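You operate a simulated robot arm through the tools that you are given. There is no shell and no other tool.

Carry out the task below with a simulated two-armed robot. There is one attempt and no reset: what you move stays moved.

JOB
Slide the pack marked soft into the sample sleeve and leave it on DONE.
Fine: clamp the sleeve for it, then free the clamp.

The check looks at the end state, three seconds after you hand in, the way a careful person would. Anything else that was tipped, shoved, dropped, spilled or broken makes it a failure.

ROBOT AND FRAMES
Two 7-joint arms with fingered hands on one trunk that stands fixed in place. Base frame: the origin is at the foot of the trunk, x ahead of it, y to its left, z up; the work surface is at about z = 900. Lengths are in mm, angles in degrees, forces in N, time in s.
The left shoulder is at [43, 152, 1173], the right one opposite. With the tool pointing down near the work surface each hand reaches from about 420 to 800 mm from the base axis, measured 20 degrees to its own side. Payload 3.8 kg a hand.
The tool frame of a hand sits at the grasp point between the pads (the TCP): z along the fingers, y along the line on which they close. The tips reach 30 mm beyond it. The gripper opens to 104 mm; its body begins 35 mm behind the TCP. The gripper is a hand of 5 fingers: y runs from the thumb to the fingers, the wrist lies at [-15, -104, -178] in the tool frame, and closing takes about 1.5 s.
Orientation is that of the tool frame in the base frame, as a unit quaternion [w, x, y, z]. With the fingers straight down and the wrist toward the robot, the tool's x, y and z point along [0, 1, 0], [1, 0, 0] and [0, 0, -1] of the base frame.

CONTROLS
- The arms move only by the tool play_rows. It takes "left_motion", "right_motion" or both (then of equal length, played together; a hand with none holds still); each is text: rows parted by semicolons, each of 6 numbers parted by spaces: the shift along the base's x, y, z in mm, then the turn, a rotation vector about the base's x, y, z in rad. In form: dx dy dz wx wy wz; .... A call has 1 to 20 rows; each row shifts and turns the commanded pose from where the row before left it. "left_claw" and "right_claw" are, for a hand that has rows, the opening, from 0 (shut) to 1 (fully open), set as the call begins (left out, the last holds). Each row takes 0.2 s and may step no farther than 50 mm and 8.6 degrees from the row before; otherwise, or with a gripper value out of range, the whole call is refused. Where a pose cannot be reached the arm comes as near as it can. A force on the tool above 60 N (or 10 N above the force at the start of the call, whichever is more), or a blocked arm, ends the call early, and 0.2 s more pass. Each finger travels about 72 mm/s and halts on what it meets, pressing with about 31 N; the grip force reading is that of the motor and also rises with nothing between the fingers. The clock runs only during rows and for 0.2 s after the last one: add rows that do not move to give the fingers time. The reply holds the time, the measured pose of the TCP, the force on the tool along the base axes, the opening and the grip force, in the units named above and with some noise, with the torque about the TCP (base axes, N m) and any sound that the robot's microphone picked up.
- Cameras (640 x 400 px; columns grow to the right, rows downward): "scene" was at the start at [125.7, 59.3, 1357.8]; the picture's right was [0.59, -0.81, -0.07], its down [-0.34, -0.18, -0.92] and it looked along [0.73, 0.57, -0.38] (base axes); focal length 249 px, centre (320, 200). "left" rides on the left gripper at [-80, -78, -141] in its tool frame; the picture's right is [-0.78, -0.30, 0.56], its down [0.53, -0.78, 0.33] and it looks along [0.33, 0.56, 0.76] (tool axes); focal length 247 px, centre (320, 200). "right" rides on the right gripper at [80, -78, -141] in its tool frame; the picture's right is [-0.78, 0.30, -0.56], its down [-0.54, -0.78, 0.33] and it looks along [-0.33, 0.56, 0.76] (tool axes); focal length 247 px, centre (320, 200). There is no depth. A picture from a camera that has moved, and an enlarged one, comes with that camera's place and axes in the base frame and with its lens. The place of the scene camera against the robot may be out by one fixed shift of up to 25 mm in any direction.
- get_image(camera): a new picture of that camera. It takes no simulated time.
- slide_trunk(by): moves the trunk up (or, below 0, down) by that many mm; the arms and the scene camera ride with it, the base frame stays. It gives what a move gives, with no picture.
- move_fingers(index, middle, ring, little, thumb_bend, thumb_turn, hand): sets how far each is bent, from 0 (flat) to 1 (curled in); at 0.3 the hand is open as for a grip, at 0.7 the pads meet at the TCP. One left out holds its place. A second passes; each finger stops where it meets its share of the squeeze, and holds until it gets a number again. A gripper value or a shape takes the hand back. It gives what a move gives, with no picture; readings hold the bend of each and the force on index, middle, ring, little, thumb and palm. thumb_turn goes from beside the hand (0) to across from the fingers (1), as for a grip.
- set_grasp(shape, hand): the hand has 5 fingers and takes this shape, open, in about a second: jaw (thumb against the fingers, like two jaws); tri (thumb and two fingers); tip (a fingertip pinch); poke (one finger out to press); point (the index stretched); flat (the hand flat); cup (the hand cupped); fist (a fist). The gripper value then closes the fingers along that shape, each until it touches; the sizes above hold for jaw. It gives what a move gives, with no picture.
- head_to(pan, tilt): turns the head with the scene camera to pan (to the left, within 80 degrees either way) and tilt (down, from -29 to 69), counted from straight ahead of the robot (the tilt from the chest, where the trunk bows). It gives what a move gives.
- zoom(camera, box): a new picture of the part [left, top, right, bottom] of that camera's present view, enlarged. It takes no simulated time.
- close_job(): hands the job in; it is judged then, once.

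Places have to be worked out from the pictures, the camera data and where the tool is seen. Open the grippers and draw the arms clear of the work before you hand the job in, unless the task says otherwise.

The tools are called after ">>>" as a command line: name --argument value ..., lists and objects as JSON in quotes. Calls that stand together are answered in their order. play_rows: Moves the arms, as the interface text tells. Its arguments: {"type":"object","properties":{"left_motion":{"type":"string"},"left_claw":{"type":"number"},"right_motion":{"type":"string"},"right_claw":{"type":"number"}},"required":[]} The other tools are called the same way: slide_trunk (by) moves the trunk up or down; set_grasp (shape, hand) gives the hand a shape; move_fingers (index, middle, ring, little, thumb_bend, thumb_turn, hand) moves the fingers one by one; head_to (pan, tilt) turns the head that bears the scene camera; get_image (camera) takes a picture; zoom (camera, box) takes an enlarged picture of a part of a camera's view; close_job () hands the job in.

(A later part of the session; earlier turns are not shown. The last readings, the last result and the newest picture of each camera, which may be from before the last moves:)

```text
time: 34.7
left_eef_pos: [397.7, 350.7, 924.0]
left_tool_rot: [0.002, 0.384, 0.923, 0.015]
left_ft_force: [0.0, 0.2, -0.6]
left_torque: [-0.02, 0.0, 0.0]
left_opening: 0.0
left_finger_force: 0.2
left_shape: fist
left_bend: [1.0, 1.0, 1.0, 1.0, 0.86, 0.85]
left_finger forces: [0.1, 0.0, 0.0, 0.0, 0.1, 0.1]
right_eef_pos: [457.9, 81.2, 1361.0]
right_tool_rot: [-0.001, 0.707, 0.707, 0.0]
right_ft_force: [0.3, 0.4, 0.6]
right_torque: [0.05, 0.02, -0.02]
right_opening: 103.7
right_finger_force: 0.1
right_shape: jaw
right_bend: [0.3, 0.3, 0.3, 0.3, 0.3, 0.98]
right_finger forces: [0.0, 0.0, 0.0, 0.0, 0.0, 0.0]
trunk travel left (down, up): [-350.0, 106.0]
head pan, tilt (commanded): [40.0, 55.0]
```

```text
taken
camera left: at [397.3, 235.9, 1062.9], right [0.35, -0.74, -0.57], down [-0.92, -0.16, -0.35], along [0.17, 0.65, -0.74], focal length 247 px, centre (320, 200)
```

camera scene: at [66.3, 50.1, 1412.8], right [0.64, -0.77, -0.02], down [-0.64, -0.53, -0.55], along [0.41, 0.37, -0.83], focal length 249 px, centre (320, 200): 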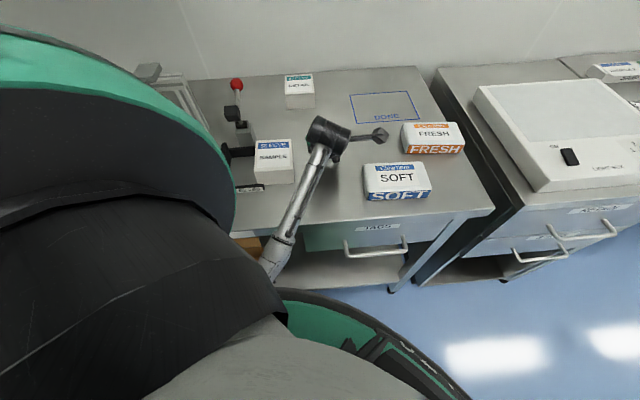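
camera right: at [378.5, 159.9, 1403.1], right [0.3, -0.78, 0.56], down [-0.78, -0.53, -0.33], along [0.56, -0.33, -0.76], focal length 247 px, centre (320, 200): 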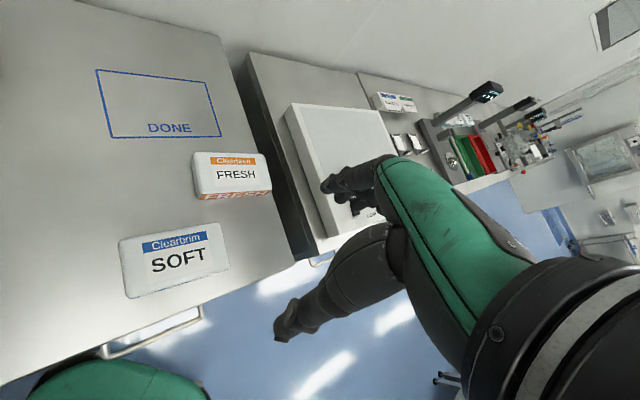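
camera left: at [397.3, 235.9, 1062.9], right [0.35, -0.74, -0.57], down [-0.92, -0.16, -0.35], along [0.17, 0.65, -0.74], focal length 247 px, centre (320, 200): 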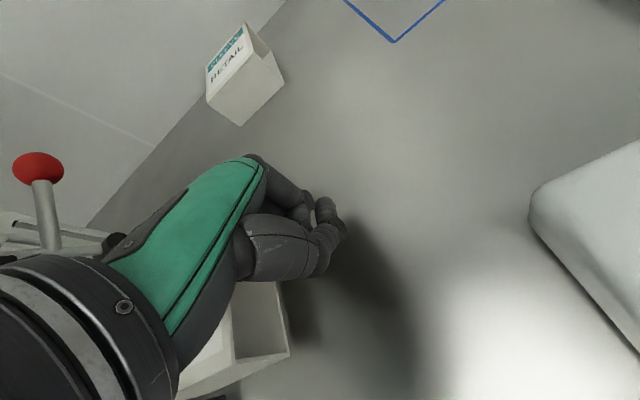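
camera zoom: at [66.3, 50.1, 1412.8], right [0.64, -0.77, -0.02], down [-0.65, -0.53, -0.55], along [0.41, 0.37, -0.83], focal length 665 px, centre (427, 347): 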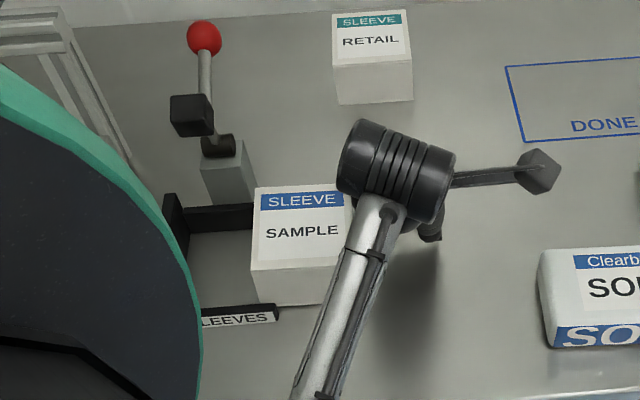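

The pose drifts up as it moves left: the arm is near a limit with the trunk raised. I lift the hand 90 mm and bring the trunk back down 100 mm, which should give the arm a better posture.

>>> play_rows --left_motion "8 -8 20 0 0 0;6 -6 30 0 0 0;0 0 30 0 0 0;0 0 20 0 0 0;0 0 0 0 0 0"

>>> slide_trunk --by -90

>>> get_image --camera "scene"

```text
time: 35.9
left_eef_pos: [405.4, 328.2, 1014.6]
left_tool_rot: [0.001, 0.383, 0.924, 0.0]
left_ft_force: [0.0, 0.2, 0.3]
left_torque: [0.0, 0.01, -0.03]
left_opening: 0.0
left_finger_force: 0.0
left_shape: fist
left_bend: [1.0, 1.0, 1.0, 1.0, 0.86, 0.85]
left_finger forces: [0.1, 0.0, 0.1, 0.0, 0.0, 0.0]
right_eef_pos: [457.9, 81.8, 1360.8]
right_tool_rot: [-0.001, 0.707, 0.707, -0.001]
right_ft_force: [-0.6, -0.1, -0.5]
right_torque: [0.0, -0.01, 0.01]
right_opening: 103.7
right_finger_force: 0.1
right_shape: jaw
right_bend: [0.3, 0.3, 0.3, 0.3, 0.3, 0.98]
right_finger forces: [0.1, 0.0, 0.0, 0.1, 0.0, 0.0]
trunk travel left (down, up): [-350.0, 106.0]
head pan, tilt (commanded): [40.0, 55.0]
```

```text
time: 37.1
left_eef_pos: [403.4, 335.2, 923.5]
left_tool_rot: [-0.009, 0.382, 0.924, 0.01]
left_ft_force: [-0.2, 0.0, 0.0]
left_torque: [-0.02, -0.01, 0.0]
left_opening: 0.0
left_finger_force: 0.0
left_shape: fist
left_bend: [1.0, 1.0, 1.0, 1.0, 0.86, 0.85]
left_finger forces: [0.1, 0.0, 0.0, 0.0, 0.1, 0.0]
right_eef_pos: [456.7, 81.4, 1271.9]
right_tool_rot: [0.0, 0.707, 0.708, 0.0]
right_ft_force: [-0.4, 0.0, -0.4]
right_torque: [0.03, -0.01, 0.0]
right_opening: 103.6
right_finger_force: 0.0
right_shape: jaw
right_bend: [0.3, 0.3, 0.3, 0.3, 0.3, 0.98]
right_finger forces: [0.1, 0.1, 0.0, 0.1, 0.1, 0.1]
trunk travel left (down, up): [-260.0, 196.0]
head pan, tilt (commanded): [40.0, 55.0]
```

```text
taken
camera scene: at [94.9, 50.2, 1315.0], right [0.64, -0.77, -0.07], down [-0.68, -0.53, -0.51], along [0.35, 0.37, -0.86], focal length 249 px, centre (320, 200)
```

scene: 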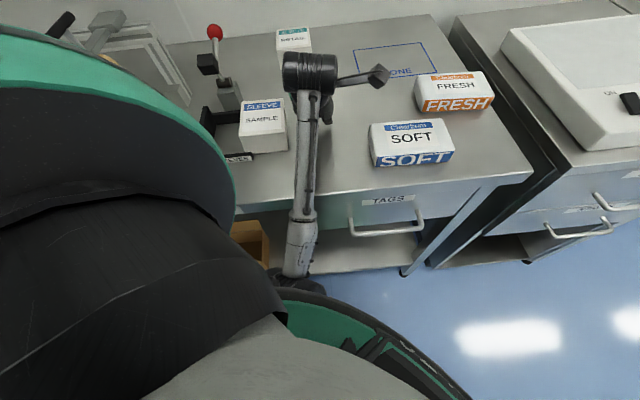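

The elbow now hangs low close to the robot's own body, likely the cause. I lift the hand, and move left at height to see how the arm posture changes.

>>> play_rows --left_motion "0 0 30 0 0 0;0 0 30 0 0 0;0 0 30 0 0 0;0 0 30 0 0 0;0 0 0 0 0 0"

>>> get_image --camera "scene"

```text
time: 38.4
left_eef_pos: [406.6, 327.7, 1045.5]
left_tool_rot: [0.002, 0.383, 0.924, -0.001]
left_ft_force: [0.1, -0.7, -1.0]
left_torque: [0.03, 0.01, -0.03]
left_opening: 0.2
left_finger_force: 0.0
left_shape: fist
left_bend: [1.0, 1.0, 1.0, 1.0, 0.86, 0.85]
left_finger forces: [0.0, 0.1, 0.0, 0.0, 0.0, 0.1]
right_eef_pos: [457.6, 82.4, 1271.2]
right_tool_rot: [-0.001, 0.708, 0.707, -0.001]
right_ft_force: [-0.2, 0.5, -0.4]
right_torque: [0.01, 0.03, 0.03]
right_opening: 103.7
right_finger_force: 0.0
right_shape: jaw
right_bend: [0.3, 0.3, 0.3, 0.3, 0.3, 0.98]
right_finger forces: [0.0, 0.0, 0.0, 0.0, 0.0, 0.0]
trunk travel left (down, up): [-260.0, 196.0]
head pan, tilt (commanded): [40.0, 55.0]
```

```text
taken
camera scene: at [95.1, 50.4, 1315.0], right [0.64, -0.77, -0.07], down [-0.68, -0.53, -0.51], along [0.35, 0.37, -0.86], focal length 249 px, centre (320, 200)
```

scene: 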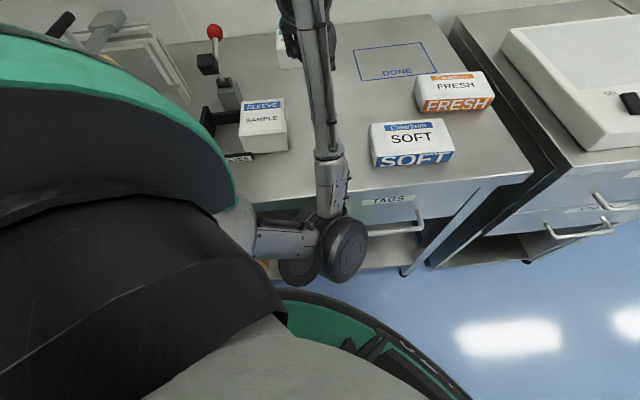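

With straight-down closed fingers I can push from about 35 mm higher, where the arm tracks well. I switch the left hand to jaw, close it, and look.

>>> set_grasp --hand "left" --shape "jaw"

>>> play_rows --left_motion "0 0 0 0 0 0;0 0 0 0 0 0;0 0 -5 0 0 0;0 0 -10 0 0 0;0 0 -15 0 0 0;0 0 -15 0 0 0;0 0 -15 0 0 0;0 0 -10 0 0 0;0 0 0 0 0 0" --left_claw 0

>>> get_image --camera "left"

>>> get_image --camera "scene"

```text
time: 39.2
left_eef_pos: [406.4, 327.3, 1045.3]
left_tool_rot: [0.0, 0.383, 0.924, 0.0]
left_ft_force: [-0.6, 0.0, 0.0]
left_torque: [-0.01, 0.0, -0.01]
left_opening: 103.7
left_finger_force: 0.1
left_shape: jaw
left_bend: [0.3, 0.3, 0.3, 0.3, 0.3, 0.97]
left_finger forces: [0.0, 0.1, 0.0, 0.0, 0.0, 0.1]
right_eef_pos: [457.6, 81.0, 1270.5]
right_tool_rot: [-0.001, 0.707, 0.707, 0.0]
right_ft_force: [0.0, -0.1, 0.1]
right_torque: [0.02, 0.01, 0.01]
right_opening: 103.7
right_finger_force: 0.1
right_shape: jaw
right_bend: [0.3, 0.3, 0.3, 0.3, 0.3, 0.98]
right_finger forces: [0.0, 0.0, 0.0, 0.0, 0.0, 0.0]
trunk travel left (down, up): [-260.0, 196.0]
head pan, tilt (commanded): [40.0, 55.0]
```

```text
time: 41.5
left_eef_pos: [426.4, 352.6, 1032.0]
left_tool_rot: [0.044, 0.369, 0.926, 0.058]
left_ft_force: [-0.2, -0.4, -0.2]
left_torque: [0.0, -0.03, -0.02]
left_opening: 0.0
left_finger_force: 30.6
left_shape: jaw
left_bend: [0.7, 0.7, 0.7, 0.7, 0.47, 1.0]
left_finger forces: [0.1, 0.0, 0.0, 0.0, 0.0, 0.0]
right_eef_pos: [458.1, 82.1, 1271.4]
right_tool_rot: [-0.001, 0.707, 0.707, 0.0]
right_ft_force: [-0.2, 0.5, -0.2]
right_torque: [0.03, -0.02, -0.05]
right_opening: 103.4
right_finger_force: 0.0
right_shape: jaw
right_bend: [0.3, 0.3, 0.3, 0.3, 0.3, 0.98]
right_finger forces: [0.0, 0.0, 0.1, 0.0, 0.0, 0.0]
trunk travel left (down, up): [-260.0, 196.0]
head pan, tilt (commanded): [40.0, 55.0]
stopped in row 9 (left hand): the arm was blocked; the commanded pose is now the measured one
```

```text
taken
camera left: at [413.8, 230.2, 1164.7], right [0.43, -0.71, -0.56], down [-0.87, -0.17, -0.46], along [0.23, 0.69, -0.69], focal length 247 px, centre (320, 200)
```

left: 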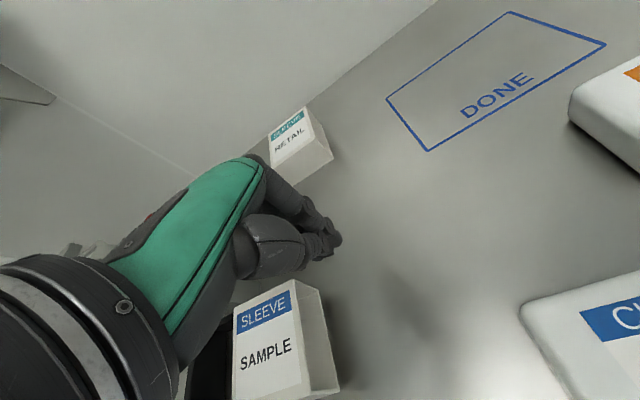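

```text
taken
camera scene: at [95.3, 50.1, 1315.0], right [0.64, -0.77, -0.07], down [-0.68, -0.53, -0.51], along [0.35, 0.37, -0.86], focal length 249 px, centre (320, 200)
```

scene: 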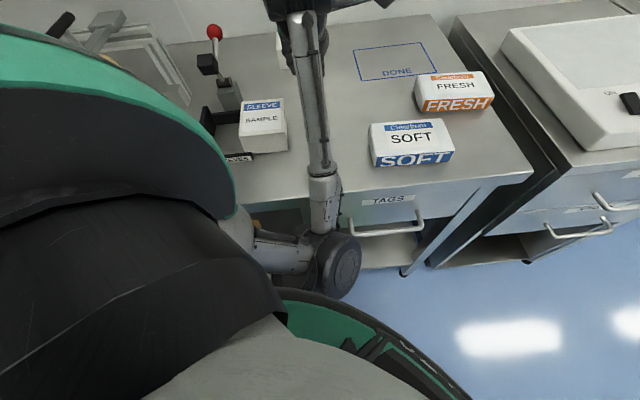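

The arm was blocked by its low elbow and the pose tilted. I lift up, undo the tilt, and move the hand left/back where the elbow has room.

>>> play_rows --left_motion "0 0 30 -0.0245 0.0419 -0.009;0 0 30 -0.0245 0.0419 -0.009;0 0 30 -0.0246 0.042 -0.009;-10 10 30 0 0 0;-20 20 10 0 0 0;-20 20 0 0 0 0;0 0 0 0 0 0"

>>> get_image --camera "scene"

```text
time: 43.0
left_eef_pos: [377.4, 401.5, 1161.5]
left_tool_rot: [0.001, 0.383, 0.924, -0.002]
left_ft_force: [-1.7, -0.6, 1.0]
left_torque: [-0.04, 0.04, -0.01]
left_opening: 0.0
left_finger_force: 30.8
left_shape: jaw
left_bend: [0.7, 0.7, 0.7, 0.7, 0.47, 1.0]
left_finger forces: [0.0, 0.0, 0.0, 0.1, 0.1, 0.0]
right_eef_pos: [459.0, 80.6, 1271.0]
right_tool_rot: [0.0, 0.708, 0.707, -0.001]
right_ft_force: [0.7, -0.4, -1.1]
right_torque: [-0.01, 0.0, -0.01]
right_opening: 103.6
right_finger_force: 0.0
right_shape: jaw
right_bend: [0.3, 0.3, 0.3, 0.3, 0.3, 0.98]
right_finger forces: [0.0, 0.1, 0.0, 0.0, 0.0, 0.0]
trunk travel left (down, up): [-260.0, 196.0]
head pan, tilt (commanded): [40.0, 55.0]
```

```text
taken
camera scene: at [95.5, 49.8, 1315.0], right [0.64, -0.77, -0.07], down [-0.68, -0.53, -0.51], along [0.35, 0.37, -0.86], focal length 249 px, centre (320, 200)
```

scene: 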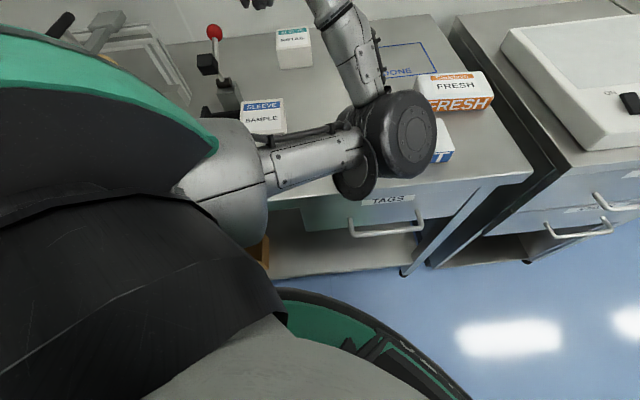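

The elbow has swung to the inside. I rotate the hand back toward yaw 0 up here and see whether the elbow returns outward.

>>> play_rows --left_motion "0 0 0 0 0 -0.1309;0 0 0 0 0 -0.1309;0 0 0 0 0 -0.1309;0 0 0 0 0 -0.1309;0 0 0 0 0 -0.1309;0 0 0 0 0 -0.1309;0 0 0 0 0 0"

>>> get_image --camera "scene"

```text
time: 44.6
left_eef_pos: [379.5, 412.9, 1161.9]
left_tool_rot: [0.001, 0.709, 0.706, -0.002]
left_ft_force: [0.7, -1.0, -0.6]
left_torque: [0.01, 0.0, -0.03]
left_opening: 0.0
left_finger_force: 30.8
left_shape: jaw
left_bend: [0.7, 0.7, 0.7, 0.7, 0.47, 1.0]
left_finger forces: [0.0, 0.0, 0.0, 0.0, 0.0, 0.0]
left hand out of reach, approached as far as the arm can: row 3, 4
right_eef_pos: [457.5, 81.3, 1271.2]
right_tool_rot: [-0.001, 0.707, 0.707, 0.0]
right_ft_force: [-0.1, 0.2, -0.3]
right_torque: [0.03, 0.02, -0.02]
right_opening: 103.7
right_finger_force: 0.0
right_shape: jaw
right_bend: [0.3, 0.3, 0.3, 0.3, 0.3, 0.98]
right_finger forces: [0.0, 0.0, 0.0, 0.1, 0.0, 0.1]
trunk travel left (down, up): [-260.0, 196.0]
head pan, tilt (commanded): [40.0, 55.0]
```

```text
taken
camera scene: at [95.4, 50.1, 1315.0], right [0.64, -0.77, -0.07], down [-0.68, -0.53, -0.51], along [0.35, 0.37, -0.86], focal length 249 px, centre (320, 200)
```

scene: 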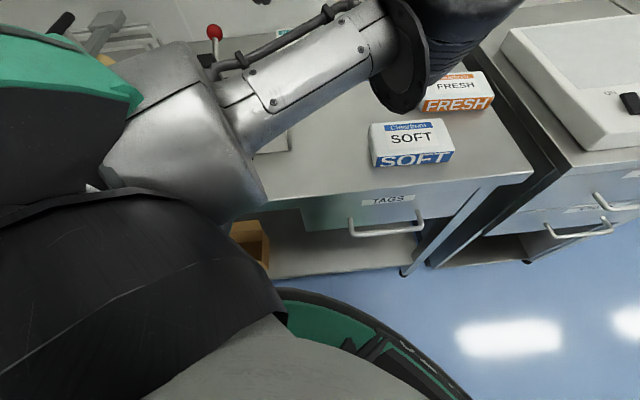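

The left elbow stays inside in this branch. I take the left hand back to yaw 45 and out to the far left over the former sleeve spot, to get the elbow back outside, and plan to use the right arm (natural at this yaw) for pushing.

>>> play_rows --left_motion "5 20 0 0 0 0.1309;5 20 0 0 0 0.1309;8 25 0 0 0 0.1309;8 25 0 0 0 0.1309;8 25 0 0 0 0.1309;8 25 0 0 0 0.1309;10 25 0 0 0 0;10 25 0 0 0 0;0 0 0 0 0 0"

>>> get_image --camera "scene"

```text
time: 46.6
left_eef_pos: [442.2, 600.1, 1161.6]
left_tool_rot: [0.001, 0.384, 0.923, -0.001]
left_ft_force: [0.6, -0.2, 0.2]
left_torque: [0.0, 0.02, 0.0]
left_opening: 0.0
left_finger_force: 31.3
left_shape: jaw
left_bend: [0.7, 0.7, 0.7, 0.7, 0.47, 1.0]
left_finger forces: [0.1, 0.0, 0.0, 0.0, 0.0, 0.0]
right_eef_pos: [457.0, 81.4, 1270.6]
right_tool_rot: [-0.001, 0.707, 0.707, -0.001]
right_ft_force: [-0.4, -0.6, 0.3]
right_torque: [0.03, -0.04, 0.0]
right_opening: 103.7
right_finger_force: 0.1
right_shape: jaw
right_bend: [0.3, 0.3, 0.3, 0.3, 0.3, 0.98]
right_finger forces: [0.1, 0.0, 0.0, 0.1, 0.1, 0.1]
trunk travel left (down, up): [-260.0, 196.0]
head pan, tilt (commanded): [40.0, 55.0]
```

```text
taken
camera scene: at [95.3, 49.6, 1315.1], right [0.64, -0.77, -0.07], down [-0.68, -0.53, -0.51], along [0.35, 0.37, -0.86], focal length 249 px, centre (320, 200)
```

scene: 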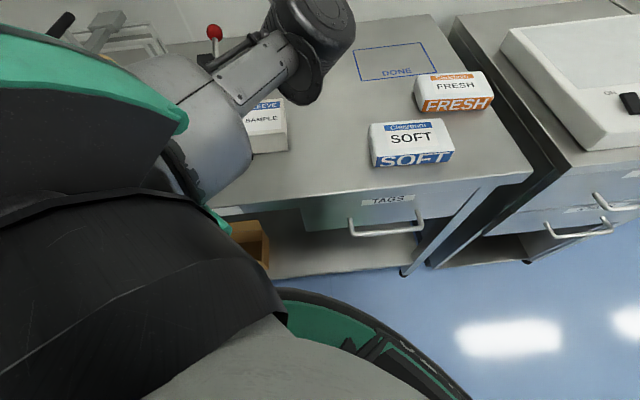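

I raise the trunk again and retrace the earlier path in reverse (near, low, then left and out) to bring the left elbow back to the outside.

>>> slide_trunk --by 90

>>> play_rows --left_motion "-3 -30 -10 0 0 0;-4 -38 -22 0 0 0;-4 -40 -25 0 0 0;-4 -40 -25 0 0 0;-4 -40 -25 0 0 0;-4 -40 -25 0 0 0;-2 -40 -25 0 0 0;0 0 0 0 0 0"

>>> get_image --camera "scene"

```text
time: 47.9
left_eef_pos: [440.3, 599.2, 1251.8]
left_tool_rot: [0.002, 0.384, 0.923, -0.002]
left_ft_force: [-0.2, 0.4, -0.2]
left_torque: [-0.02, 0.01, 0.01]
left_opening: 0.1
left_finger_force: 31.1
left_shape: jaw
left_bend: [0.7, 0.7, 0.7, 0.7, 0.47, 1.0]
left_finger forces: [0.1, 0.0, 0.0, 0.0, 0.0, 0.0]
right_eef_pos: [457.7, 81.9, 1360.9]
right_tool_rot: [0.0, 0.707, 0.707, 0.0]
right_ft_force: [0.1, -1.1, -0.1]
right_torque: [0.0, 0.0, -0.03]
right_opening: 103.4
right_finger_force: 0.1
right_shape: jaw
right_bend: [0.3, 0.3, 0.3, 0.3, 0.3, 0.98]
right_finger forces: [0.0, 0.1, 0.0, 0.1, 0.1, 0.0]
trunk travel left (down, up): [-350.0, 106.0]
head pan, tilt (commanded): [40.0, 55.0]
```

```text
time: 49.9
left_eef_pos: [429.4, 349.4, 1144.8]
left_tool_rot: [0.045, 0.37, 0.927, 0.04]
left_ft_force: [0.7, 0.0, 0.6]
left_torque: [-0.02, 0.02, -0.01]
left_opening: 0.0
left_finger_force: 30.5
left_shape: jaw
left_bend: [0.7, 0.7, 0.7, 0.7, 0.47, 1.0]
left_finger forces: [0.0, 0.0, 0.1, 0.0, 0.0, 0.0]
right_eef_pos: [457.8, 81.1, 1361.6]
right_tool_rot: [0.0, 0.707, 0.707, 0.0]
right_ft_force: [-0.1, 0.4, -0.1]
right_torque: [-0.02, 0.03, 0.01]
right_opening: 103.5
right_finger_force: 0.0
right_shape: jaw
right_bend: [0.3, 0.3, 0.3, 0.3, 0.3, 0.98]
right_finger forces: [0.1, 0.0, 0.0, 0.1, 0.0, 0.0]
trunk travel left (down, up): [-350.0, 106.0]
head pan, tilt (commanded): [40.0, 55.0]
stopped in row 8 (left hand): the arm was blocked; the commanded pose is now the measured one
```

```text
taken
camera scene: at [66.2, 50.2, 1412.8], right [0.64, -0.77, -0.02], down [-0.65, -0.53, -0.55], along [0.41, 0.37, -0.83], focal length 249 px, centre (320, 200)
```

scene: 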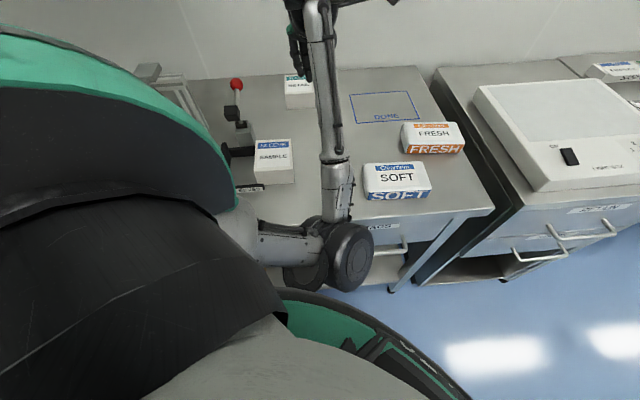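

Blocked again by the robot's own body on that side. I undo the tilt, move the hand forward, and then go low out in front, where the elbow could pass.

>>> play_rows --left_motion "20 -5 10 -0.02 0.057 -0.013;20 -5 10 -0.02 0.057 -0.013;20 -5 0 0 0 0;5 0 -30 0 0 0;0 0 -35 0 0 0;0 0 -35 0 0 0;0 0 -35 0 0 0;0 0 0 0 0 0"

>>> get_image --camera "scene"

```text
time: 51.7
left_eef_pos: [501.0, 347.1, 1046.9]
left_tool_rot: [0.011, 0.377, 0.926, 0.016]
left_ft_force: [-0.4, 0.1, -0.8]
left_torque: [-0.01, -0.01, -0.03]
left_opening: 0.0
left_finger_force: 30.5
left_shape: jaw
left_bend: [0.7, 0.7, 0.7, 0.7, 0.47, 1.0]
left_finger forces: [0.1, 0.0, 0.0, 0.0, 0.1, 0.1]
right_eef_pos: [457.6, 80.0, 1360.5]
right_tool_rot: [0.0, 0.707, 0.707, -0.001]
right_ft_force: [0.0, 0.4, 0.3]
right_torque: [0.04, 0.02, 0.03]
right_opening: 103.9
right_finger_force: 0.0
right_shape: jaw
right_bend: [0.3, 0.3, 0.3, 0.3, 0.3, 0.98]
right_finger forces: [0.0, 0.1, 0.0, 0.1, 0.1, 0.0]
trunk travel left (down, up): [-350.0, 106.0]
head pan, tilt (commanded): [40.0, 55.0]
```

```text
taken
camera scene: at [66.4, 50.0, 1412.8], right [0.64, -0.77, -0.02], down [-0.65, -0.53, -0.55], along [0.41, 0.37, -0.83], focal length 249 px, centre (320, 200)
```

scene: 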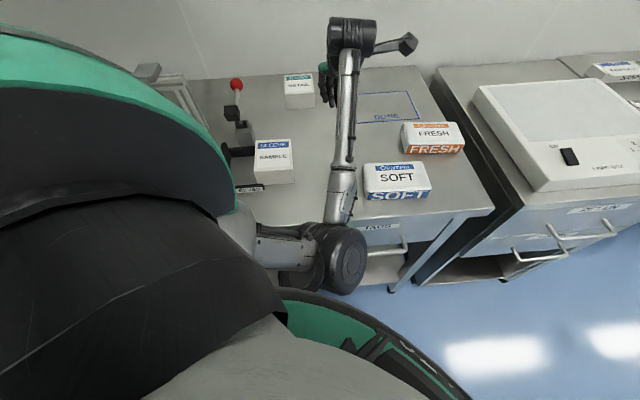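

The elbow is now nearly straight below the shoulder. I turn the hand yaw further by about 30° to see whether that swings the elbow to the outside.

>>> play_rows --left_motion "0 0 0 -0.02 0 0.1309;0 0 0 -0.02 0 0.1309;0 0 0 0 0 0.1309;0 0 0 0 0 0.1309;0 0 0 0 0 0"

>>> get_image --camera "scene"

```text
time: 52.9
left_eef_pos: [492.4, 349.7, 1031.2]
left_tool_rot: [0.008, 0.122, 0.992, -0.005]
left_ft_force: [0.3, 0.1, -0.3]
left_torque: [0.03, 0.01, -0.01]
left_opening: 0.0
left_finger_force: 31.0
left_shape: jaw
left_bend: [0.7, 0.7, 0.7, 0.7, 0.47, 1.0]
left_finger forces: [0.1, 0.0, 0.1, 0.0, 0.0, 0.0]
right_eef_pos: [456.8, 81.7, 1360.6]
right_tool_rot: [-0.002, 0.707, 0.707, 0.0]
right_ft_force: [0.4, 0.3, -0.4]
right_torque: [0.03, 0.0, 0.04]
right_opening: 103.6
right_finger_force: 0.0
right_shape: jaw
right_bend: [0.3, 0.3, 0.3, 0.3, 0.3, 0.98]
right_finger forces: [0.0, 0.0, 0.0, 0.1, 0.0, 0.0]
trunk travel left (down, up): [-350.0, 106.0]
head pan, tilt (commanded): [40.0, 55.0]
```

```text
taken
camera scene: at [66.2, 50.2, 1412.8], right [0.64, -0.77, -0.02], down [-0.65, -0.53, -0.55], along [0.41, 0.37, -0.83], focal length 249 px, centre (320, 200)
```

scene: 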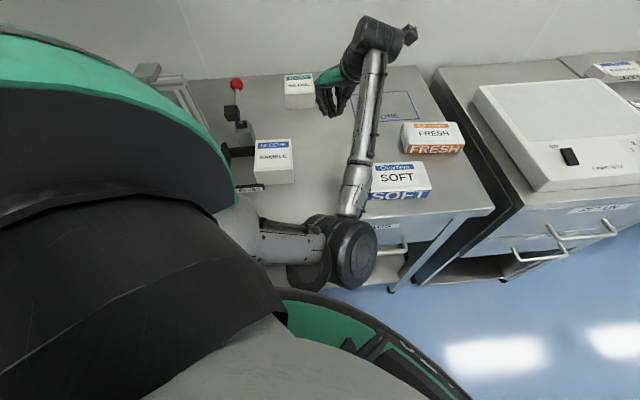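

No deviation now at yaw ~76° with the elbow straight below the shoulder. I retrace further: lower the hand in the free area right of the sleeve and see where the elbow goes.

>>> play_rows --left_motion "-12 -5 -18 0 0 0;-15 -5 -18 0 0 0;-15 -5 -18 0 0 0;-15 -5 -16 0 0 0;0 0 0 0 0 0"

>>> get_image --camera "scene"

```text
time: 53.6
left_eef_pos: [508.1, 340.5, 1077.9]
left_tool_rot: [0.102, 0.122, 0.987, 0.008]
left_ft_force: [0.4, 0.4, -0.4]
left_torque: [0.0, 0.01, 0.01]
left_opening: 0.0
left_finger_force: 30.4
left_shape: jaw
left_bend: [0.7, 0.7, 0.7, 0.7, 0.47, 1.0]
left_finger forces: [0.1, 0.1, 0.1, 0.0, 0.1, 0.1]
right_eef_pos: [456.7, 81.1, 1361.0]
right_tool_rot: [-0.001, 0.707, 0.707, 0.0]
right_ft_force: [0.1, 0.5, 0.6]
right_torque: [0.0, -0.01, -0.01]
right_opening: 103.5
right_finger_force: 0.0
right_shape: jaw
right_bend: [0.3, 0.3, 0.3, 0.3, 0.3, 0.98]
right_finger forces: [0.0, 0.1, 0.0, 0.0, 0.0, 0.0]
trunk travel left (down, up): [-350.0, 106.0]
head pan, tilt (commanded): [40.0, 55.0]
stopped in row 3 (left hand): the arm was blocked; the commanded pose is now the measured one
```

```text
taken
camera scene: at [66.1, 50.0, 1412.8], right [0.64, -0.77, -0.02], down [-0.65, -0.53, -0.55], along [0.41, 0.37, -0.83], focal length 249 px, centre (320, 200)
```

scene: 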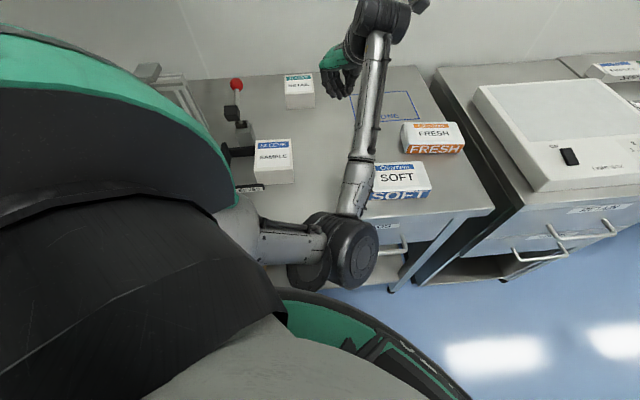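

The elbow is pinned by the torso on this side. I lift the hand well up and go to the relative pose the arm had at the start (yaw 0), undoing the tilt, to look for the elbow-out posture there.

>>> play_rows --left_motion "0 0 30 0.03 -0.07 0;0 0 40 0.02 -0.07 0;0 0 45 0 -0.05 0;0 0 45 0 0 -0.13;-5 5 45 0 0 -0.13;-10 10 40 0 0 -0.13;-15 10 30 0 0 -0.13;-20 10 20 0 0 -0.13;-20 10 10 0 0 -0.13;-20 5 0 0 0 -0.13;-20 5 0 0 0 -0.13;0 0 0 0 0 0"

>>> get_image --camera "scene"

```text
time: 56.2
left_eef_pos: [399.2, 391.6, 1382.7]
left_tool_rot: [0.187, 0.592, 0.782, -0.059]
left_ft_force: [0.8, -0.1, 0.6]
left_torque: [-0.03, -0.01, 0.0]
left_opening: 0.0
left_finger_force: 31.0
left_shape: jaw
left_bend: [0.7, 0.7, 0.7, 0.7, 0.47, 1.0]
left_finger forces: [0.1, 0.0, 0.1, 0.1, 0.0, 0.0]
right_eef_pos: [457.0, 80.4, 1360.4]
right_tool_rot: [0.0, 0.707, 0.707, 0.0]
right_ft_force: [0.1, -0.1, -0.3]
right_torque: [0.01, 0.06, 0.01]
right_opening: 103.8
right_finger_force: 0.1
right_shape: jaw
right_bend: [0.3, 0.3, 0.3, 0.3, 0.3, 0.98]
right_finger forces: [0.0, 0.1, 0.0, 0.0, 0.0, 0.1]
trunk travel left (down, up): [-350.0, 106.0]
head pan, tilt (commanded): [40.0, 55.0]
```

```text
taken
camera scene: at [66.5, 49.9, 1412.8], right [0.64, -0.77, -0.02], down [-0.65, -0.53, -0.55], along [0.41, 0.37, -0.83], focal length 249 px, centre (320, 200)
```

scene: 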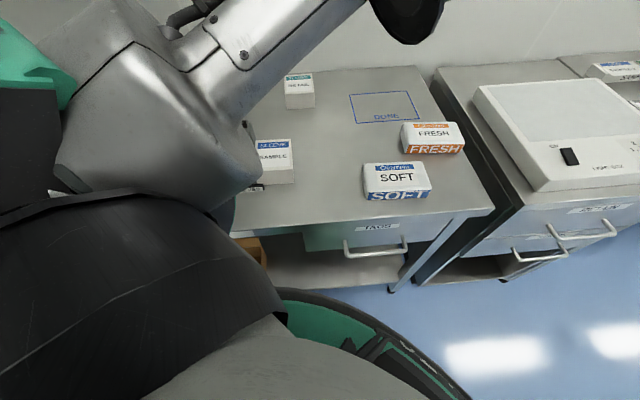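

The orientation got tilted by my sign error. I level the hand and turn it toward negative yaw, which should swing the elbow over the top to the outside.

>>> play_rows --left_motion "0 0 0 0.1073 0.0762 0;0 0 0 0.1073 0.0762 0;0 0 0 0.1073 0.0762 0;0 0 0 0 0 -0.14;0 0 0 0 0 -0.14;0 0 0 0 0 -0.14;0 0 0 0 0 -0.14;0 0 0 0 0 -0.14;0 0 0 0 0 -0.14;0 0 0 0 0 0"

>>> get_image --camera "scene"

```text
time: 58.4
left_eef_pos: [398.6, 393.1, 1381.9]
left_tool_rot: [0.0, 0.876, 0.481, 0.001]
left_ft_force: [-0.4, 0.4, -1.0]
left_torque: [-0.01, 0.0, -0.02]
left_opening: 0.0
left_finger_force: 31.2
left_shape: jaw
left_bend: [0.7, 0.7, 0.7, 0.7, 0.47, 1.0]
left_finger forces: [0.1, 0.1, 0.1, 0.1, 0.0, 0.0]
right_eef_pos: [457.3, 80.7, 1360.0]
right_tool_rot: [0.0, 0.707, 0.707, -0.002]
right_ft_force: [-0.6, -0.4, 0.3]
right_torque: [0.02, 0.0, 0.0]
right_opening: 103.7
right_finger_force: 0.1
right_shape: jaw
right_bend: [0.3, 0.3, 0.3, 0.3, 0.3, 0.98]
right_finger forces: [0.0, 0.0, 0.0, 0.0, 0.0, 0.0]
trunk travel left (down, up): [-350.0, 106.0]
head pan, tilt (commanded): [40.0, 55.0]
```

```text
taken
camera scene: at [66.4, 50.0, 1412.8], right [0.64, -0.77, -0.02], down [-0.65, -0.53, -0.55], along [0.41, 0.37, -0.83], focal length 249 px, centre (320, 200)
```

scene: 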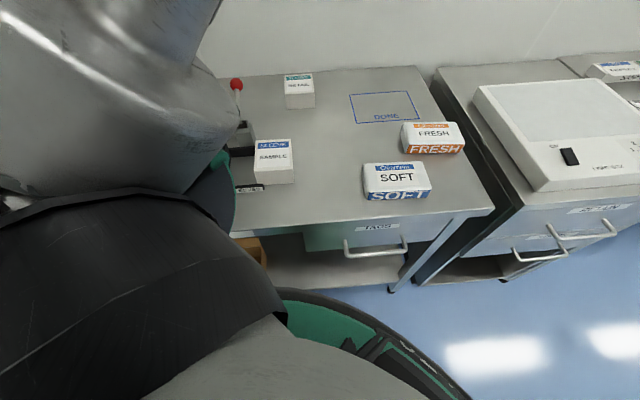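

The upper arm is swinging upward now. I continue the yaw to about −80°.

>>> play_rows --left_motion "0 0 0 0 0 -0.14;0 0 0 0 0 -0.14;0 0 0 0 0 -0.14;0 0 0 0 0 -0.14;0 0 0 0 0 -0.14;0 0 0 0 0 -0.14;0 0 0 0 0 0"

>>> get_image --camera "scene"

```text
time: 60.0
left_eef_pos: [399.3, 391.9, 1382.8]
left_tool_rot: [0.001, 0.997, 0.083, 0.001]
left_ft_force: [0.1, 0.3, -0.1]
left_torque: [-0.01, 0.01, 0.02]
left_opening: 0.0
left_finger_force: 30.5
left_shape: jaw
left_bend: [0.7, 0.7, 0.7, 0.7, 0.47, 1.0]
left_finger forces: [0.1, 0.0, 0.0, 0.0, 0.0, 0.0]
right_eef_pos: [457.4, 82.7, 1361.0]
right_tool_rot: [0.0, 0.707, 0.707, -0.001]
right_ft_force: [0.3, 0.7, 0.2]
right_torque: [0.01, 0.0, 0.04]
right_opening: 103.6
right_finger_force: 0.0
right_shape: jaw
right_bend: [0.3, 0.3, 0.3, 0.3, 0.3, 0.98]
right_finger forces: [0.0, 0.0, 0.1, 0.0, 0.0, 0.1]
trunk travel left (down, up): [-350.0, 106.0]
head pan, tilt (commanded): [40.0, 55.0]
```

```text
taken
camera scene: at [66.3, 50.0, 1412.8], right [0.64, -0.77, -0.02], down [-0.65, -0.53, -0.55], along [0.41, 0.37, -0.83], focal length 249 px, centre (320, 200)
```

scene: 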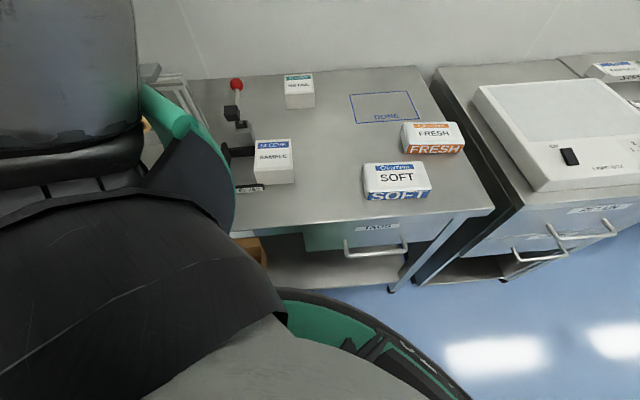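

Elbow is now up and toward the outside. I lower and move the hand left at this yaw, so the elbow settles outward, then look.

>>> play_rows --left_motion "0 10 -20 0 0 0;0 15 -30 0 0 0;0 15 -30 0 0 0;0 15 -30 0 0 0;0 15 -30 0 0 0;0 10 -20 0 0 0;0 0 0 0 0 0"

>>> head_to --pan 60 --tilt 30

>>> get_image --camera "scene"

```text
time: 61.6
left_eef_pos: [398.5, 472.5, 1223.3]
left_tool_rot: [0.001, 0.997, 0.083, 0.001]
left_ft_force: [0.0, 1.3, 0.1]
left_torque: [-0.01, 0.02, 0.01]
left_opening: 0.0
left_finger_force: 30.7
left_shape: jaw
left_bend: [0.7, 0.7, 0.7, 0.7, 0.48, 1.0]
left_finger forces: [0.2, 0.0, 0.1, 0.1, 0.0, 0.1]
right_eef_pos: [457.1, 80.5, 1360.5]
right_tool_rot: [-0.001, 0.707, 0.707, -0.001]
right_ft_force: [0.0, 0.3, 0.4]
right_torque: [-0.05, 0.03, 0.0]
right_opening: 103.7
right_finger_force: 0.0
right_shape: jaw
right_bend: [0.3, 0.3, 0.3, 0.3, 0.3, 0.98]
right_finger forces: [0.1, 0.1, 0.1, 0.0, 0.1, 0.0]
trunk travel left (down, up): [-350.0, 106.0]
head pan, tilt (commanded): [40.0, 55.0]
```

```text
time: 62.5
left_eef_pos: [398.8, 473.0, 1221.8]
left_tool_rot: [0.001, 0.997, 0.083, 0.0]
left_ft_force: [0.6, -0.3, -0.5]
left_torque: [-0.01, 0.0, -0.02]
left_opening: 0.1
left_finger_force: 30.3
left_shape: jaw
left_bend: [0.7, 0.7, 0.7, 0.7, 0.48, 1.0]
left_finger forces: [0.0, 0.1, 0.0, 0.0, 0.0, 0.1]
right_eef_pos: [457.9, 81.9, 1360.7]
right_tool_rot: [-0.001, 0.707, 0.707, 0.0]
right_ft_force: [0.0, 0.2, 0.0]
right_torque: [-0.01, -0.01, 0.01]
right_opening: 103.5
right_finger_force: 0.1
right_shape: jaw
right_bend: [0.3, 0.3, 0.3, 0.3, 0.3, 0.98]
right_finger forces: [0.1, 0.1, 0.0, 0.0, 0.0, 0.0]
trunk travel left (down, up): [-350.0, 106.0]
head pan, tilt (commanded): [60.0, 30.0]
```

```text
taken
camera scene: at [57.6, 82.2, 1449.0], right [0.87, -0.5, -0.03], down [-0.28, -0.43, -0.86], along [0.42, 0.75, -0.51], focal length 249 px, centre (320, 200)
```

scene: 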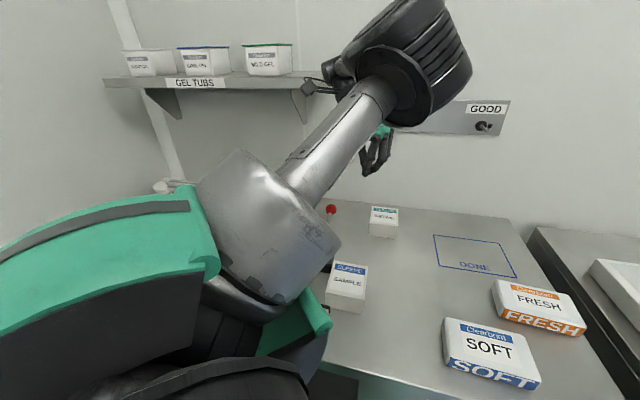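

The elbow is now high with the forearm steep, a good posture for turning the hand without moving the elbow. I turn the yaw back in steps and watch the elbow.

>>> play_rows --left_motion "0 0 0 0 0 0.14;0 0 0 0 0 0.14;0 0 0 0 0 0.14;0 0 0 0 0 0.14;0 0 0 0 0 0.14;0 0 0 0 0 0"

>>> get_image --camera "scene"

```text
time: 63.9
left_eef_pos: [398.1, 473.2, 1222.7]
left_tool_rot: [0.002, 0.907, 0.421, 0.001]
left_ft_force: [-0.8, 0.3, -0.7]
left_torque: [0.0, 0.0, 0.0]
left_opening: 0.1
left_finger_force: 31.3
left_shape: jaw
left_bend: [0.7, 0.7, 0.7, 0.7, 0.48, 1.0]
left_finger forces: [0.0, 0.1, 0.1, 0.1, 0.0, 0.0]
right_eef_pos: [456.8, 81.8, 1361.0]
right_tool_rot: [-0.001, 0.707, 0.707, -0.001]
right_ft_force: [0.3, 1.1, 0.1]
right_torque: [0.01, 0.02, 0.0]
right_opening: 104.0
right_finger_force: 0.1
right_shape: jaw
right_bend: [0.3, 0.3, 0.3, 0.3, 0.3, 0.98]
right_finger forces: [0.0, 0.0, 0.0, 0.0, 0.0, 0.1]
trunk travel left (down, up): [-350.0, 106.0]
head pan, tilt (commanded): [60.0, 30.0]
```

```text
taken
camera scene: at [57.5, 82.3, 1449.1], right [0.87, -0.5, -0.03], down [-0.28, -0.43, -0.86], along [0.42, 0.75, -0.51], focal length 249 px, centre (320, 200)
```

scene: 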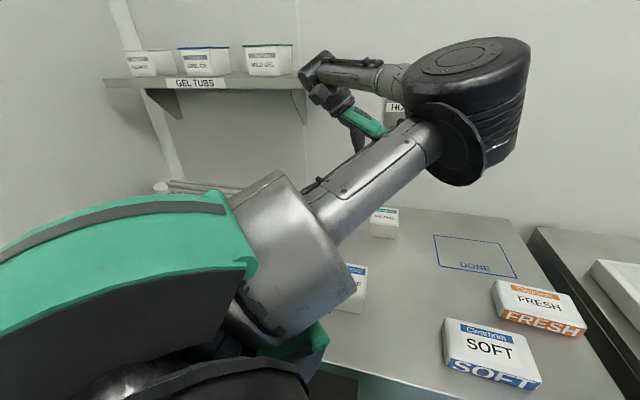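

The elbow follows the yaw, so for now I park the left arm at negative yaw with elbow up, out of the way on the left, and will use the right arm near the fixture.

>>> play_rows --left_motion "0 10 15 0 0 -0.14;0 10 15 0 0 -0.14;0 10 15 0 0 -0.14;0 10 15 0 0 -0.14;0 10 10 0 0 -0.14;0 10 10 0 0 -0.14;0 10 0 0 0 -0.14;0 0 0 0 0 0"

>>> get_image --camera "scene"

```text
time: 65.7
left_eef_pos: [386.8, 523.3, 1288.2]
left_tool_rot: [-0.001, 0.998, -0.055, 0.002]
left_ft_force: [0.9, 1.1, -0.1]
left_torque: [-0.01, 0.0, 0.01]
left_opening: 0.0
left_finger_force: 31.3
left_shape: jaw
left_bend: [0.7, 0.7, 0.7, 0.7, 0.48, 1.0]
left_finger forces: [0.1, 0.1, 0.0, 0.0, 0.0, 0.0]
left hand out of reach, approached as far as the arm can: row 6, 7
right_eef_pos: [458.0, 80.9, 1361.7]
right_tool_rot: [0.0, 0.707, 0.707, -0.001]
right_ft_force: [0.1, 0.5, -0.5]
right_torque: [-0.03, 0.02, -0.01]
right_opening: 103.4
right_finger_force: 0.0
right_shape: jaw
right_bend: [0.3, 0.3, 0.3, 0.3, 0.3, 0.98]
right_finger forces: [0.0, 0.0, 0.1, 0.0, 0.1, 0.0]
trunk travel left (down, up): [-350.0, 106.0]
head pan, tilt (commanded): [60.0, 30.0]
```

```text
taken
camera scene: at [57.8, 81.5, 1449.1], right [0.87, -0.5, -0.03], down [-0.28, -0.43, -0.86], along [0.42, 0.75, -0.51], focal length 249 px, centre (320, 200)
```

scene: 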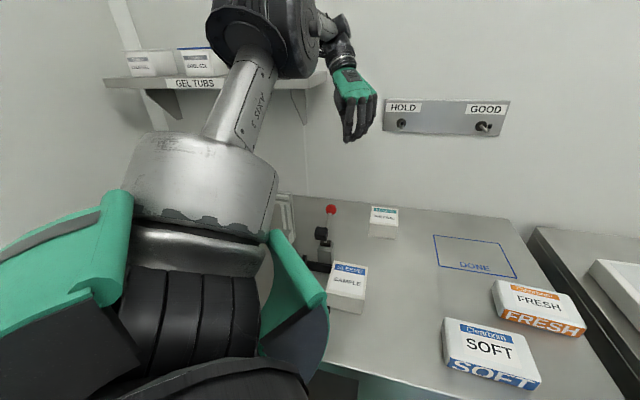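

The left arm is now clear. I bring the right hand: yaw to 45° and toward the free area right of the sleeve, watching its posture.

>>> play_rows --right_motion "0 10 -10 0 0 0.1309;0 15 -15 0 0 0.1309;0 20 -20 0 0 0.1309;-5 25 -25 0 0 0.1309;-5 25 -25 0 0 0.1309;-5 25 -25 0 0 0.1309;0 0 0 0 0 0" --right_claw 0

>>> head_to --pan 45 --tilt 40

>>> get_image --camera "scene"

>>> get_image --camera "right"

```text
time: 67.3
left_eef_pos: [384.3, 525.1, 1287.7]
left_tool_rot: [-0.001, 0.999, -0.055, 0.001]
left_ft_force: [-0.5, 0.8, -0.5]
left_torque: [-0.01, 0.0, 0.01]
left_opening: 0.2
left_finger_force: 30.8
left_shape: jaw
left_bend: [0.7, 0.7, 0.7, 0.7, 0.48, 1.0]
left_finger forces: [0.1, 0.0, 0.1, 0.0, 0.1, 0.0]
right_eef_pos: [442.0, 201.5, 1241.6]
right_tool_rot: [0.001, 0.381, 0.924, 0.0]
right_ft_force: [-0.2, -0.3, -0.1]
right_torque: [-0.03, 0.0, -0.03]
right_opening: 0.0
right_finger_force: 30.4
right_shape: jaw
right_bend: [0.7, 0.7, 0.7, 0.7, 0.47, 1.0]
right_finger forces: [0.0, 0.0, 0.0, 0.0, 0.0, 0.2]
trunk travel left (down, up): [-350.0, 106.0]
head pan, tilt (commanded): [60.0, 30.0]
```

```text
time: 68.1
left_eef_pos: [383.9, 525.3, 1287.7]
left_tool_rot: [0.0, 0.998, -0.055, 0.002]
left_ft_force: [0.7, -1.0, 0.3]
left_torque: [0.0, -0.02, 0.0]
left_opening: 0.0
left_finger_force: 30.5
left_shape: jaw
left_bend: [0.7, 0.7, 0.7, 0.7, 0.48, 1.0]
left_finger forces: [0.0, 0.0, 0.0, 0.0, 0.0, 0.1]
right_eef_pos: [442.2, 201.6, 1240.8]
right_tool_rot: [-0.001, 0.383, 0.924, -0.001]
right_ft_force: [-0.1, -0.4, -0.1]
right_torque: [0.0, 0.02, 0.02]
right_opening: 0.0
right_finger_force: 31.2
right_shape: jaw
right_bend: [0.7, 0.7, 0.7, 0.7, 0.47, 1.0]
right_finger forces: [0.1, 0.0, 0.0, 0.0, 0.0, 0.0]
trunk travel left (down, up): [-350.0, 106.0]
head pan, tilt (commanded): [45.0, 40.0]
```

```text
taken
camera scene: at [71.8, 63.9, 1433.4], right [0.71, -0.71, -0.02], down [-0.48, -0.45, -0.75], along [0.52, 0.54, -0.66], focal length 249 px, centre (320, 200)
```

scene: 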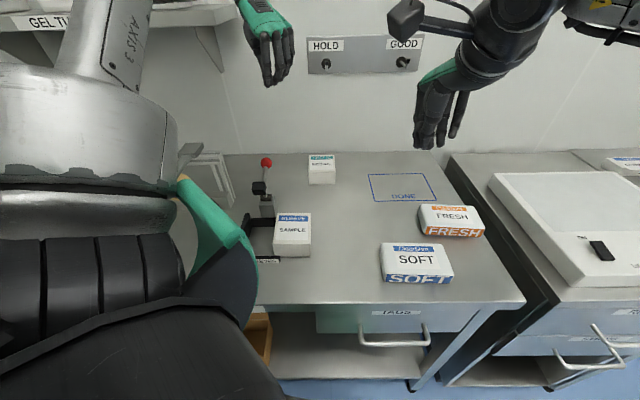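

```text
taken
camera right: at [330.7, 203.0, 1382.6], right [0.76, -0.34, 0.56], down [-0.17, -0.93, -0.33], along [0.63, 0.16, -0.76], focal length 247 px, centre (320, 200)
```

right: 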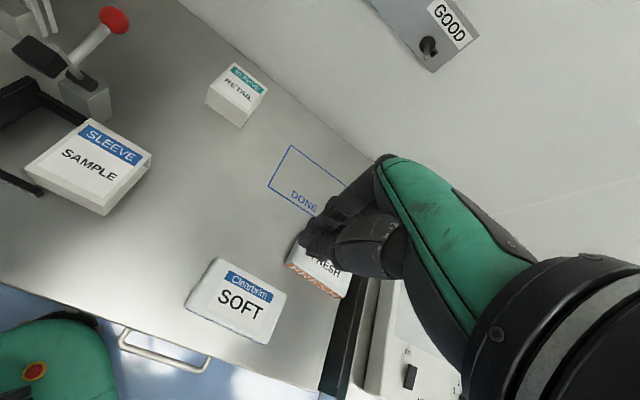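

The right hand sits naturally at this yaw, and its camera sees fixture, clamp, sleeve and pack very well. I zoom in to measure.

>>> zoom --camera "right" --box '[0, 0, 170, 230]'

>>> zoom --camera "right" --box '[170, 240, 310, 360]'

```text
1.74 times, centred on (85, 115) of right
camera zoom: at [330.7, 203.0, 1382.6], right [0.76, -0.34, 0.56], down [-0.17, -0.93, -0.33], along [0.63, 0.16, -0.76], focal length 430 px, centre (729, 348)
```

zoom: 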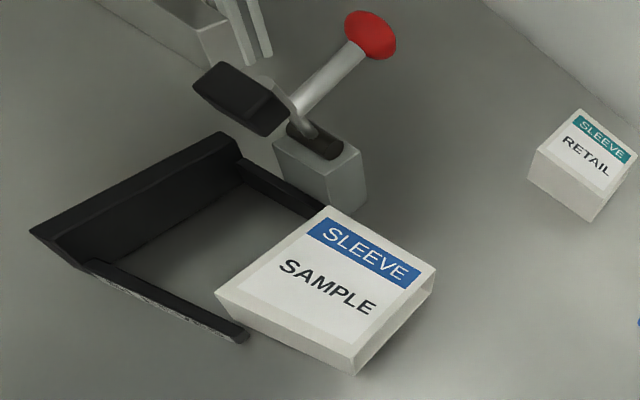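

```text
3.33 times, centred on (240, 300) of right
camera zoom: at [330.7, 203.0, 1382.6], right [0.76, -0.34, 0.56], down [-0.17, -0.93, -0.33], along [0.63, 0.16, -0.76], focal length 823 px, centre (587, -133)
```

zoom: 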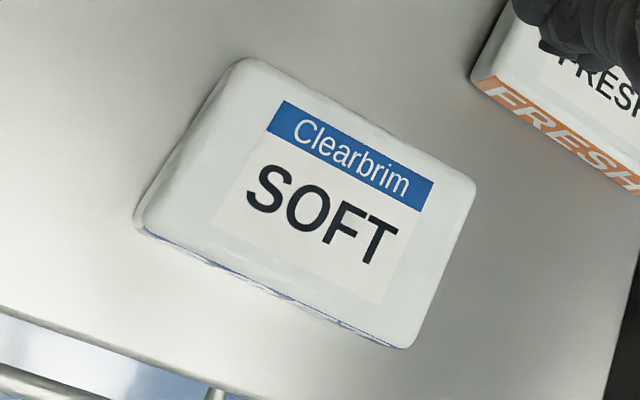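

Sleeve is confirmed at d 471–576, r −117…−29. I move the closed right hand over to the sleeve's right side, still above it.

>>> play_rows --right_motion "-10 25 -30 0 0 0;-10 30 -30 0 0 0;-12 32 -30 0 0 0;-12 32 -30 0 0 0;-10 27 -30 0 0 0;0 0 0 0 0 0"

>>> get_image --camera "scene"

>>> get_image --camera "right"

```text
time: 69.5
left_eef_pos: [385.3, 523.7, 1289.2]
left_tool_rot: [-0.001, 0.998, -0.055, 0.002]
left_ft_force: [0.0, 0.7, 0.1]
left_torque: [-0.02, -0.03, 0.02]
left_opening: 0.2
left_finger_force: 30.8
left_shape: jaw
left_bend: [0.7, 0.7, 0.7, 0.7, 0.48, 1.0]
left_finger forces: [0.0, 0.0, 0.0, 0.0, 0.1, 0.1]
right_eef_pos: [398.8, 327.2, 1104.8]
right_tool_rot: [-0.001, 0.383, 0.924, -0.001]
right_ft_force: [0.4, -0.4, 0.3]
right_torque: [0.0, -0.03, -0.02]
right_opening: 0.1
right_finger_force: 30.5
right_shape: jaw
right_bend: [0.7, 0.7, 0.7, 0.7, 0.47, 1.0]
right_finger forces: [0.0, 0.0, 0.1, 0.0, 0.1, 0.0]
right hand out of reach, approached as far as the arm can: row 5
trunk travel left (down, up): [-350.0, 106.0]
head pan, tilt (commanded): [45.0, 40.0]
```

```text
taken
camera scene: at [72.0, 63.1, 1433.4], right [0.71, -0.71, -0.02], down [-0.48, -0.45, -0.75], along [0.52, 0.54, -0.66], focal length 249 px, centre (320, 200)
```

scene: 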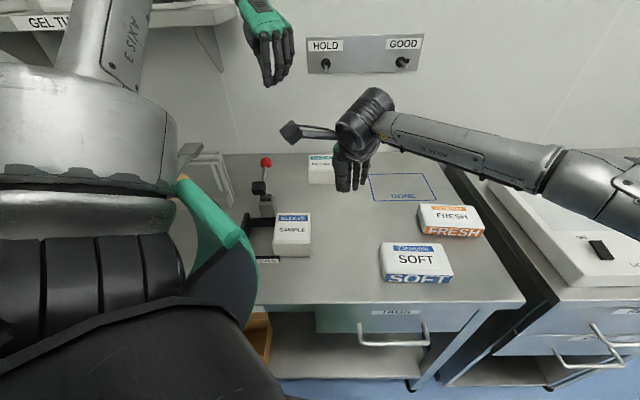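

```text
taken
camera right: at [287.3, 328.8, 1246.7], right [0.76, -0.34, 0.56], down [-0.17, -0.93, -0.33], along [0.63, 0.16, -0.76], focal length 247 px, centre (320, 200)
```

right: 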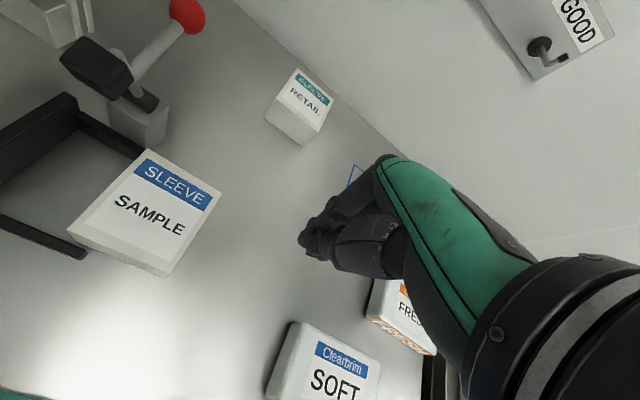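

The right arm stops short at r≈50 at this height. I test whether it reaches further left when lower.

>>> play_rows --right_motion "0 0 -30 0 0 0;0 0 -35 0 0 0;0 0 -35 0 0 0;-8 8 -20 0 0 0;-10 10 0 0 0 0;-10 10 0 0 0 0;0 0 0 0 0 0"

>>> get_image --camera "scene"

```text
time: 71.1
left_eef_pos: [385.0, 524.8, 1287.0]
left_tool_rot: [0.001, 0.998, -0.055, 0.002]
left_ft_force: [-0.5, -1.4, -0.2]
left_torque: [0.0, -0.04, -0.01]
left_opening: 0.0
left_finger_force: 30.7
left_shape: jaw
left_bend: [0.7, 0.7, 0.7, 0.7, 0.48, 1.0]
left_finger forces: [0.0, 0.1, 0.1, 0.1, 0.1, 0.0]
right_eef_pos: [399.7, 327.0, 1006.7]
right_tool_rot: [0.0, 0.383, 0.924, -0.001]
right_ft_force: [-0.1, 0.0, -0.7]
right_torque: [0.01, 0.0, -0.04]
right_opening: 0.0
right_finger_force: 31.2
right_shape: jaw
right_bend: [0.7, 0.7, 0.7, 0.7, 0.47, 1.0]
right_finger forces: [0.1, 0.1, 0.1, 0.0, 0.0, 0.0]
right hand out of reach, approached as far as the arm can: row 4, 5, 6
trunk travel left (down, up): [-350.0, 106.0]
head pan, tilt (commanded): [45.0, 40.0]
```

```text
taken
camera scene: at [71.8, 64.1, 1433.3], right [0.71, -0.71, -0.02], down [-0.48, -0.45, -0.75], along [0.52, 0.54, -0.66], focal length 249 px, centre (320, 200)
```

scene: 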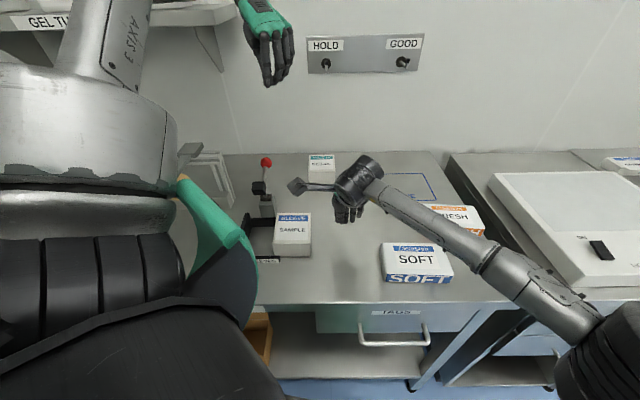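

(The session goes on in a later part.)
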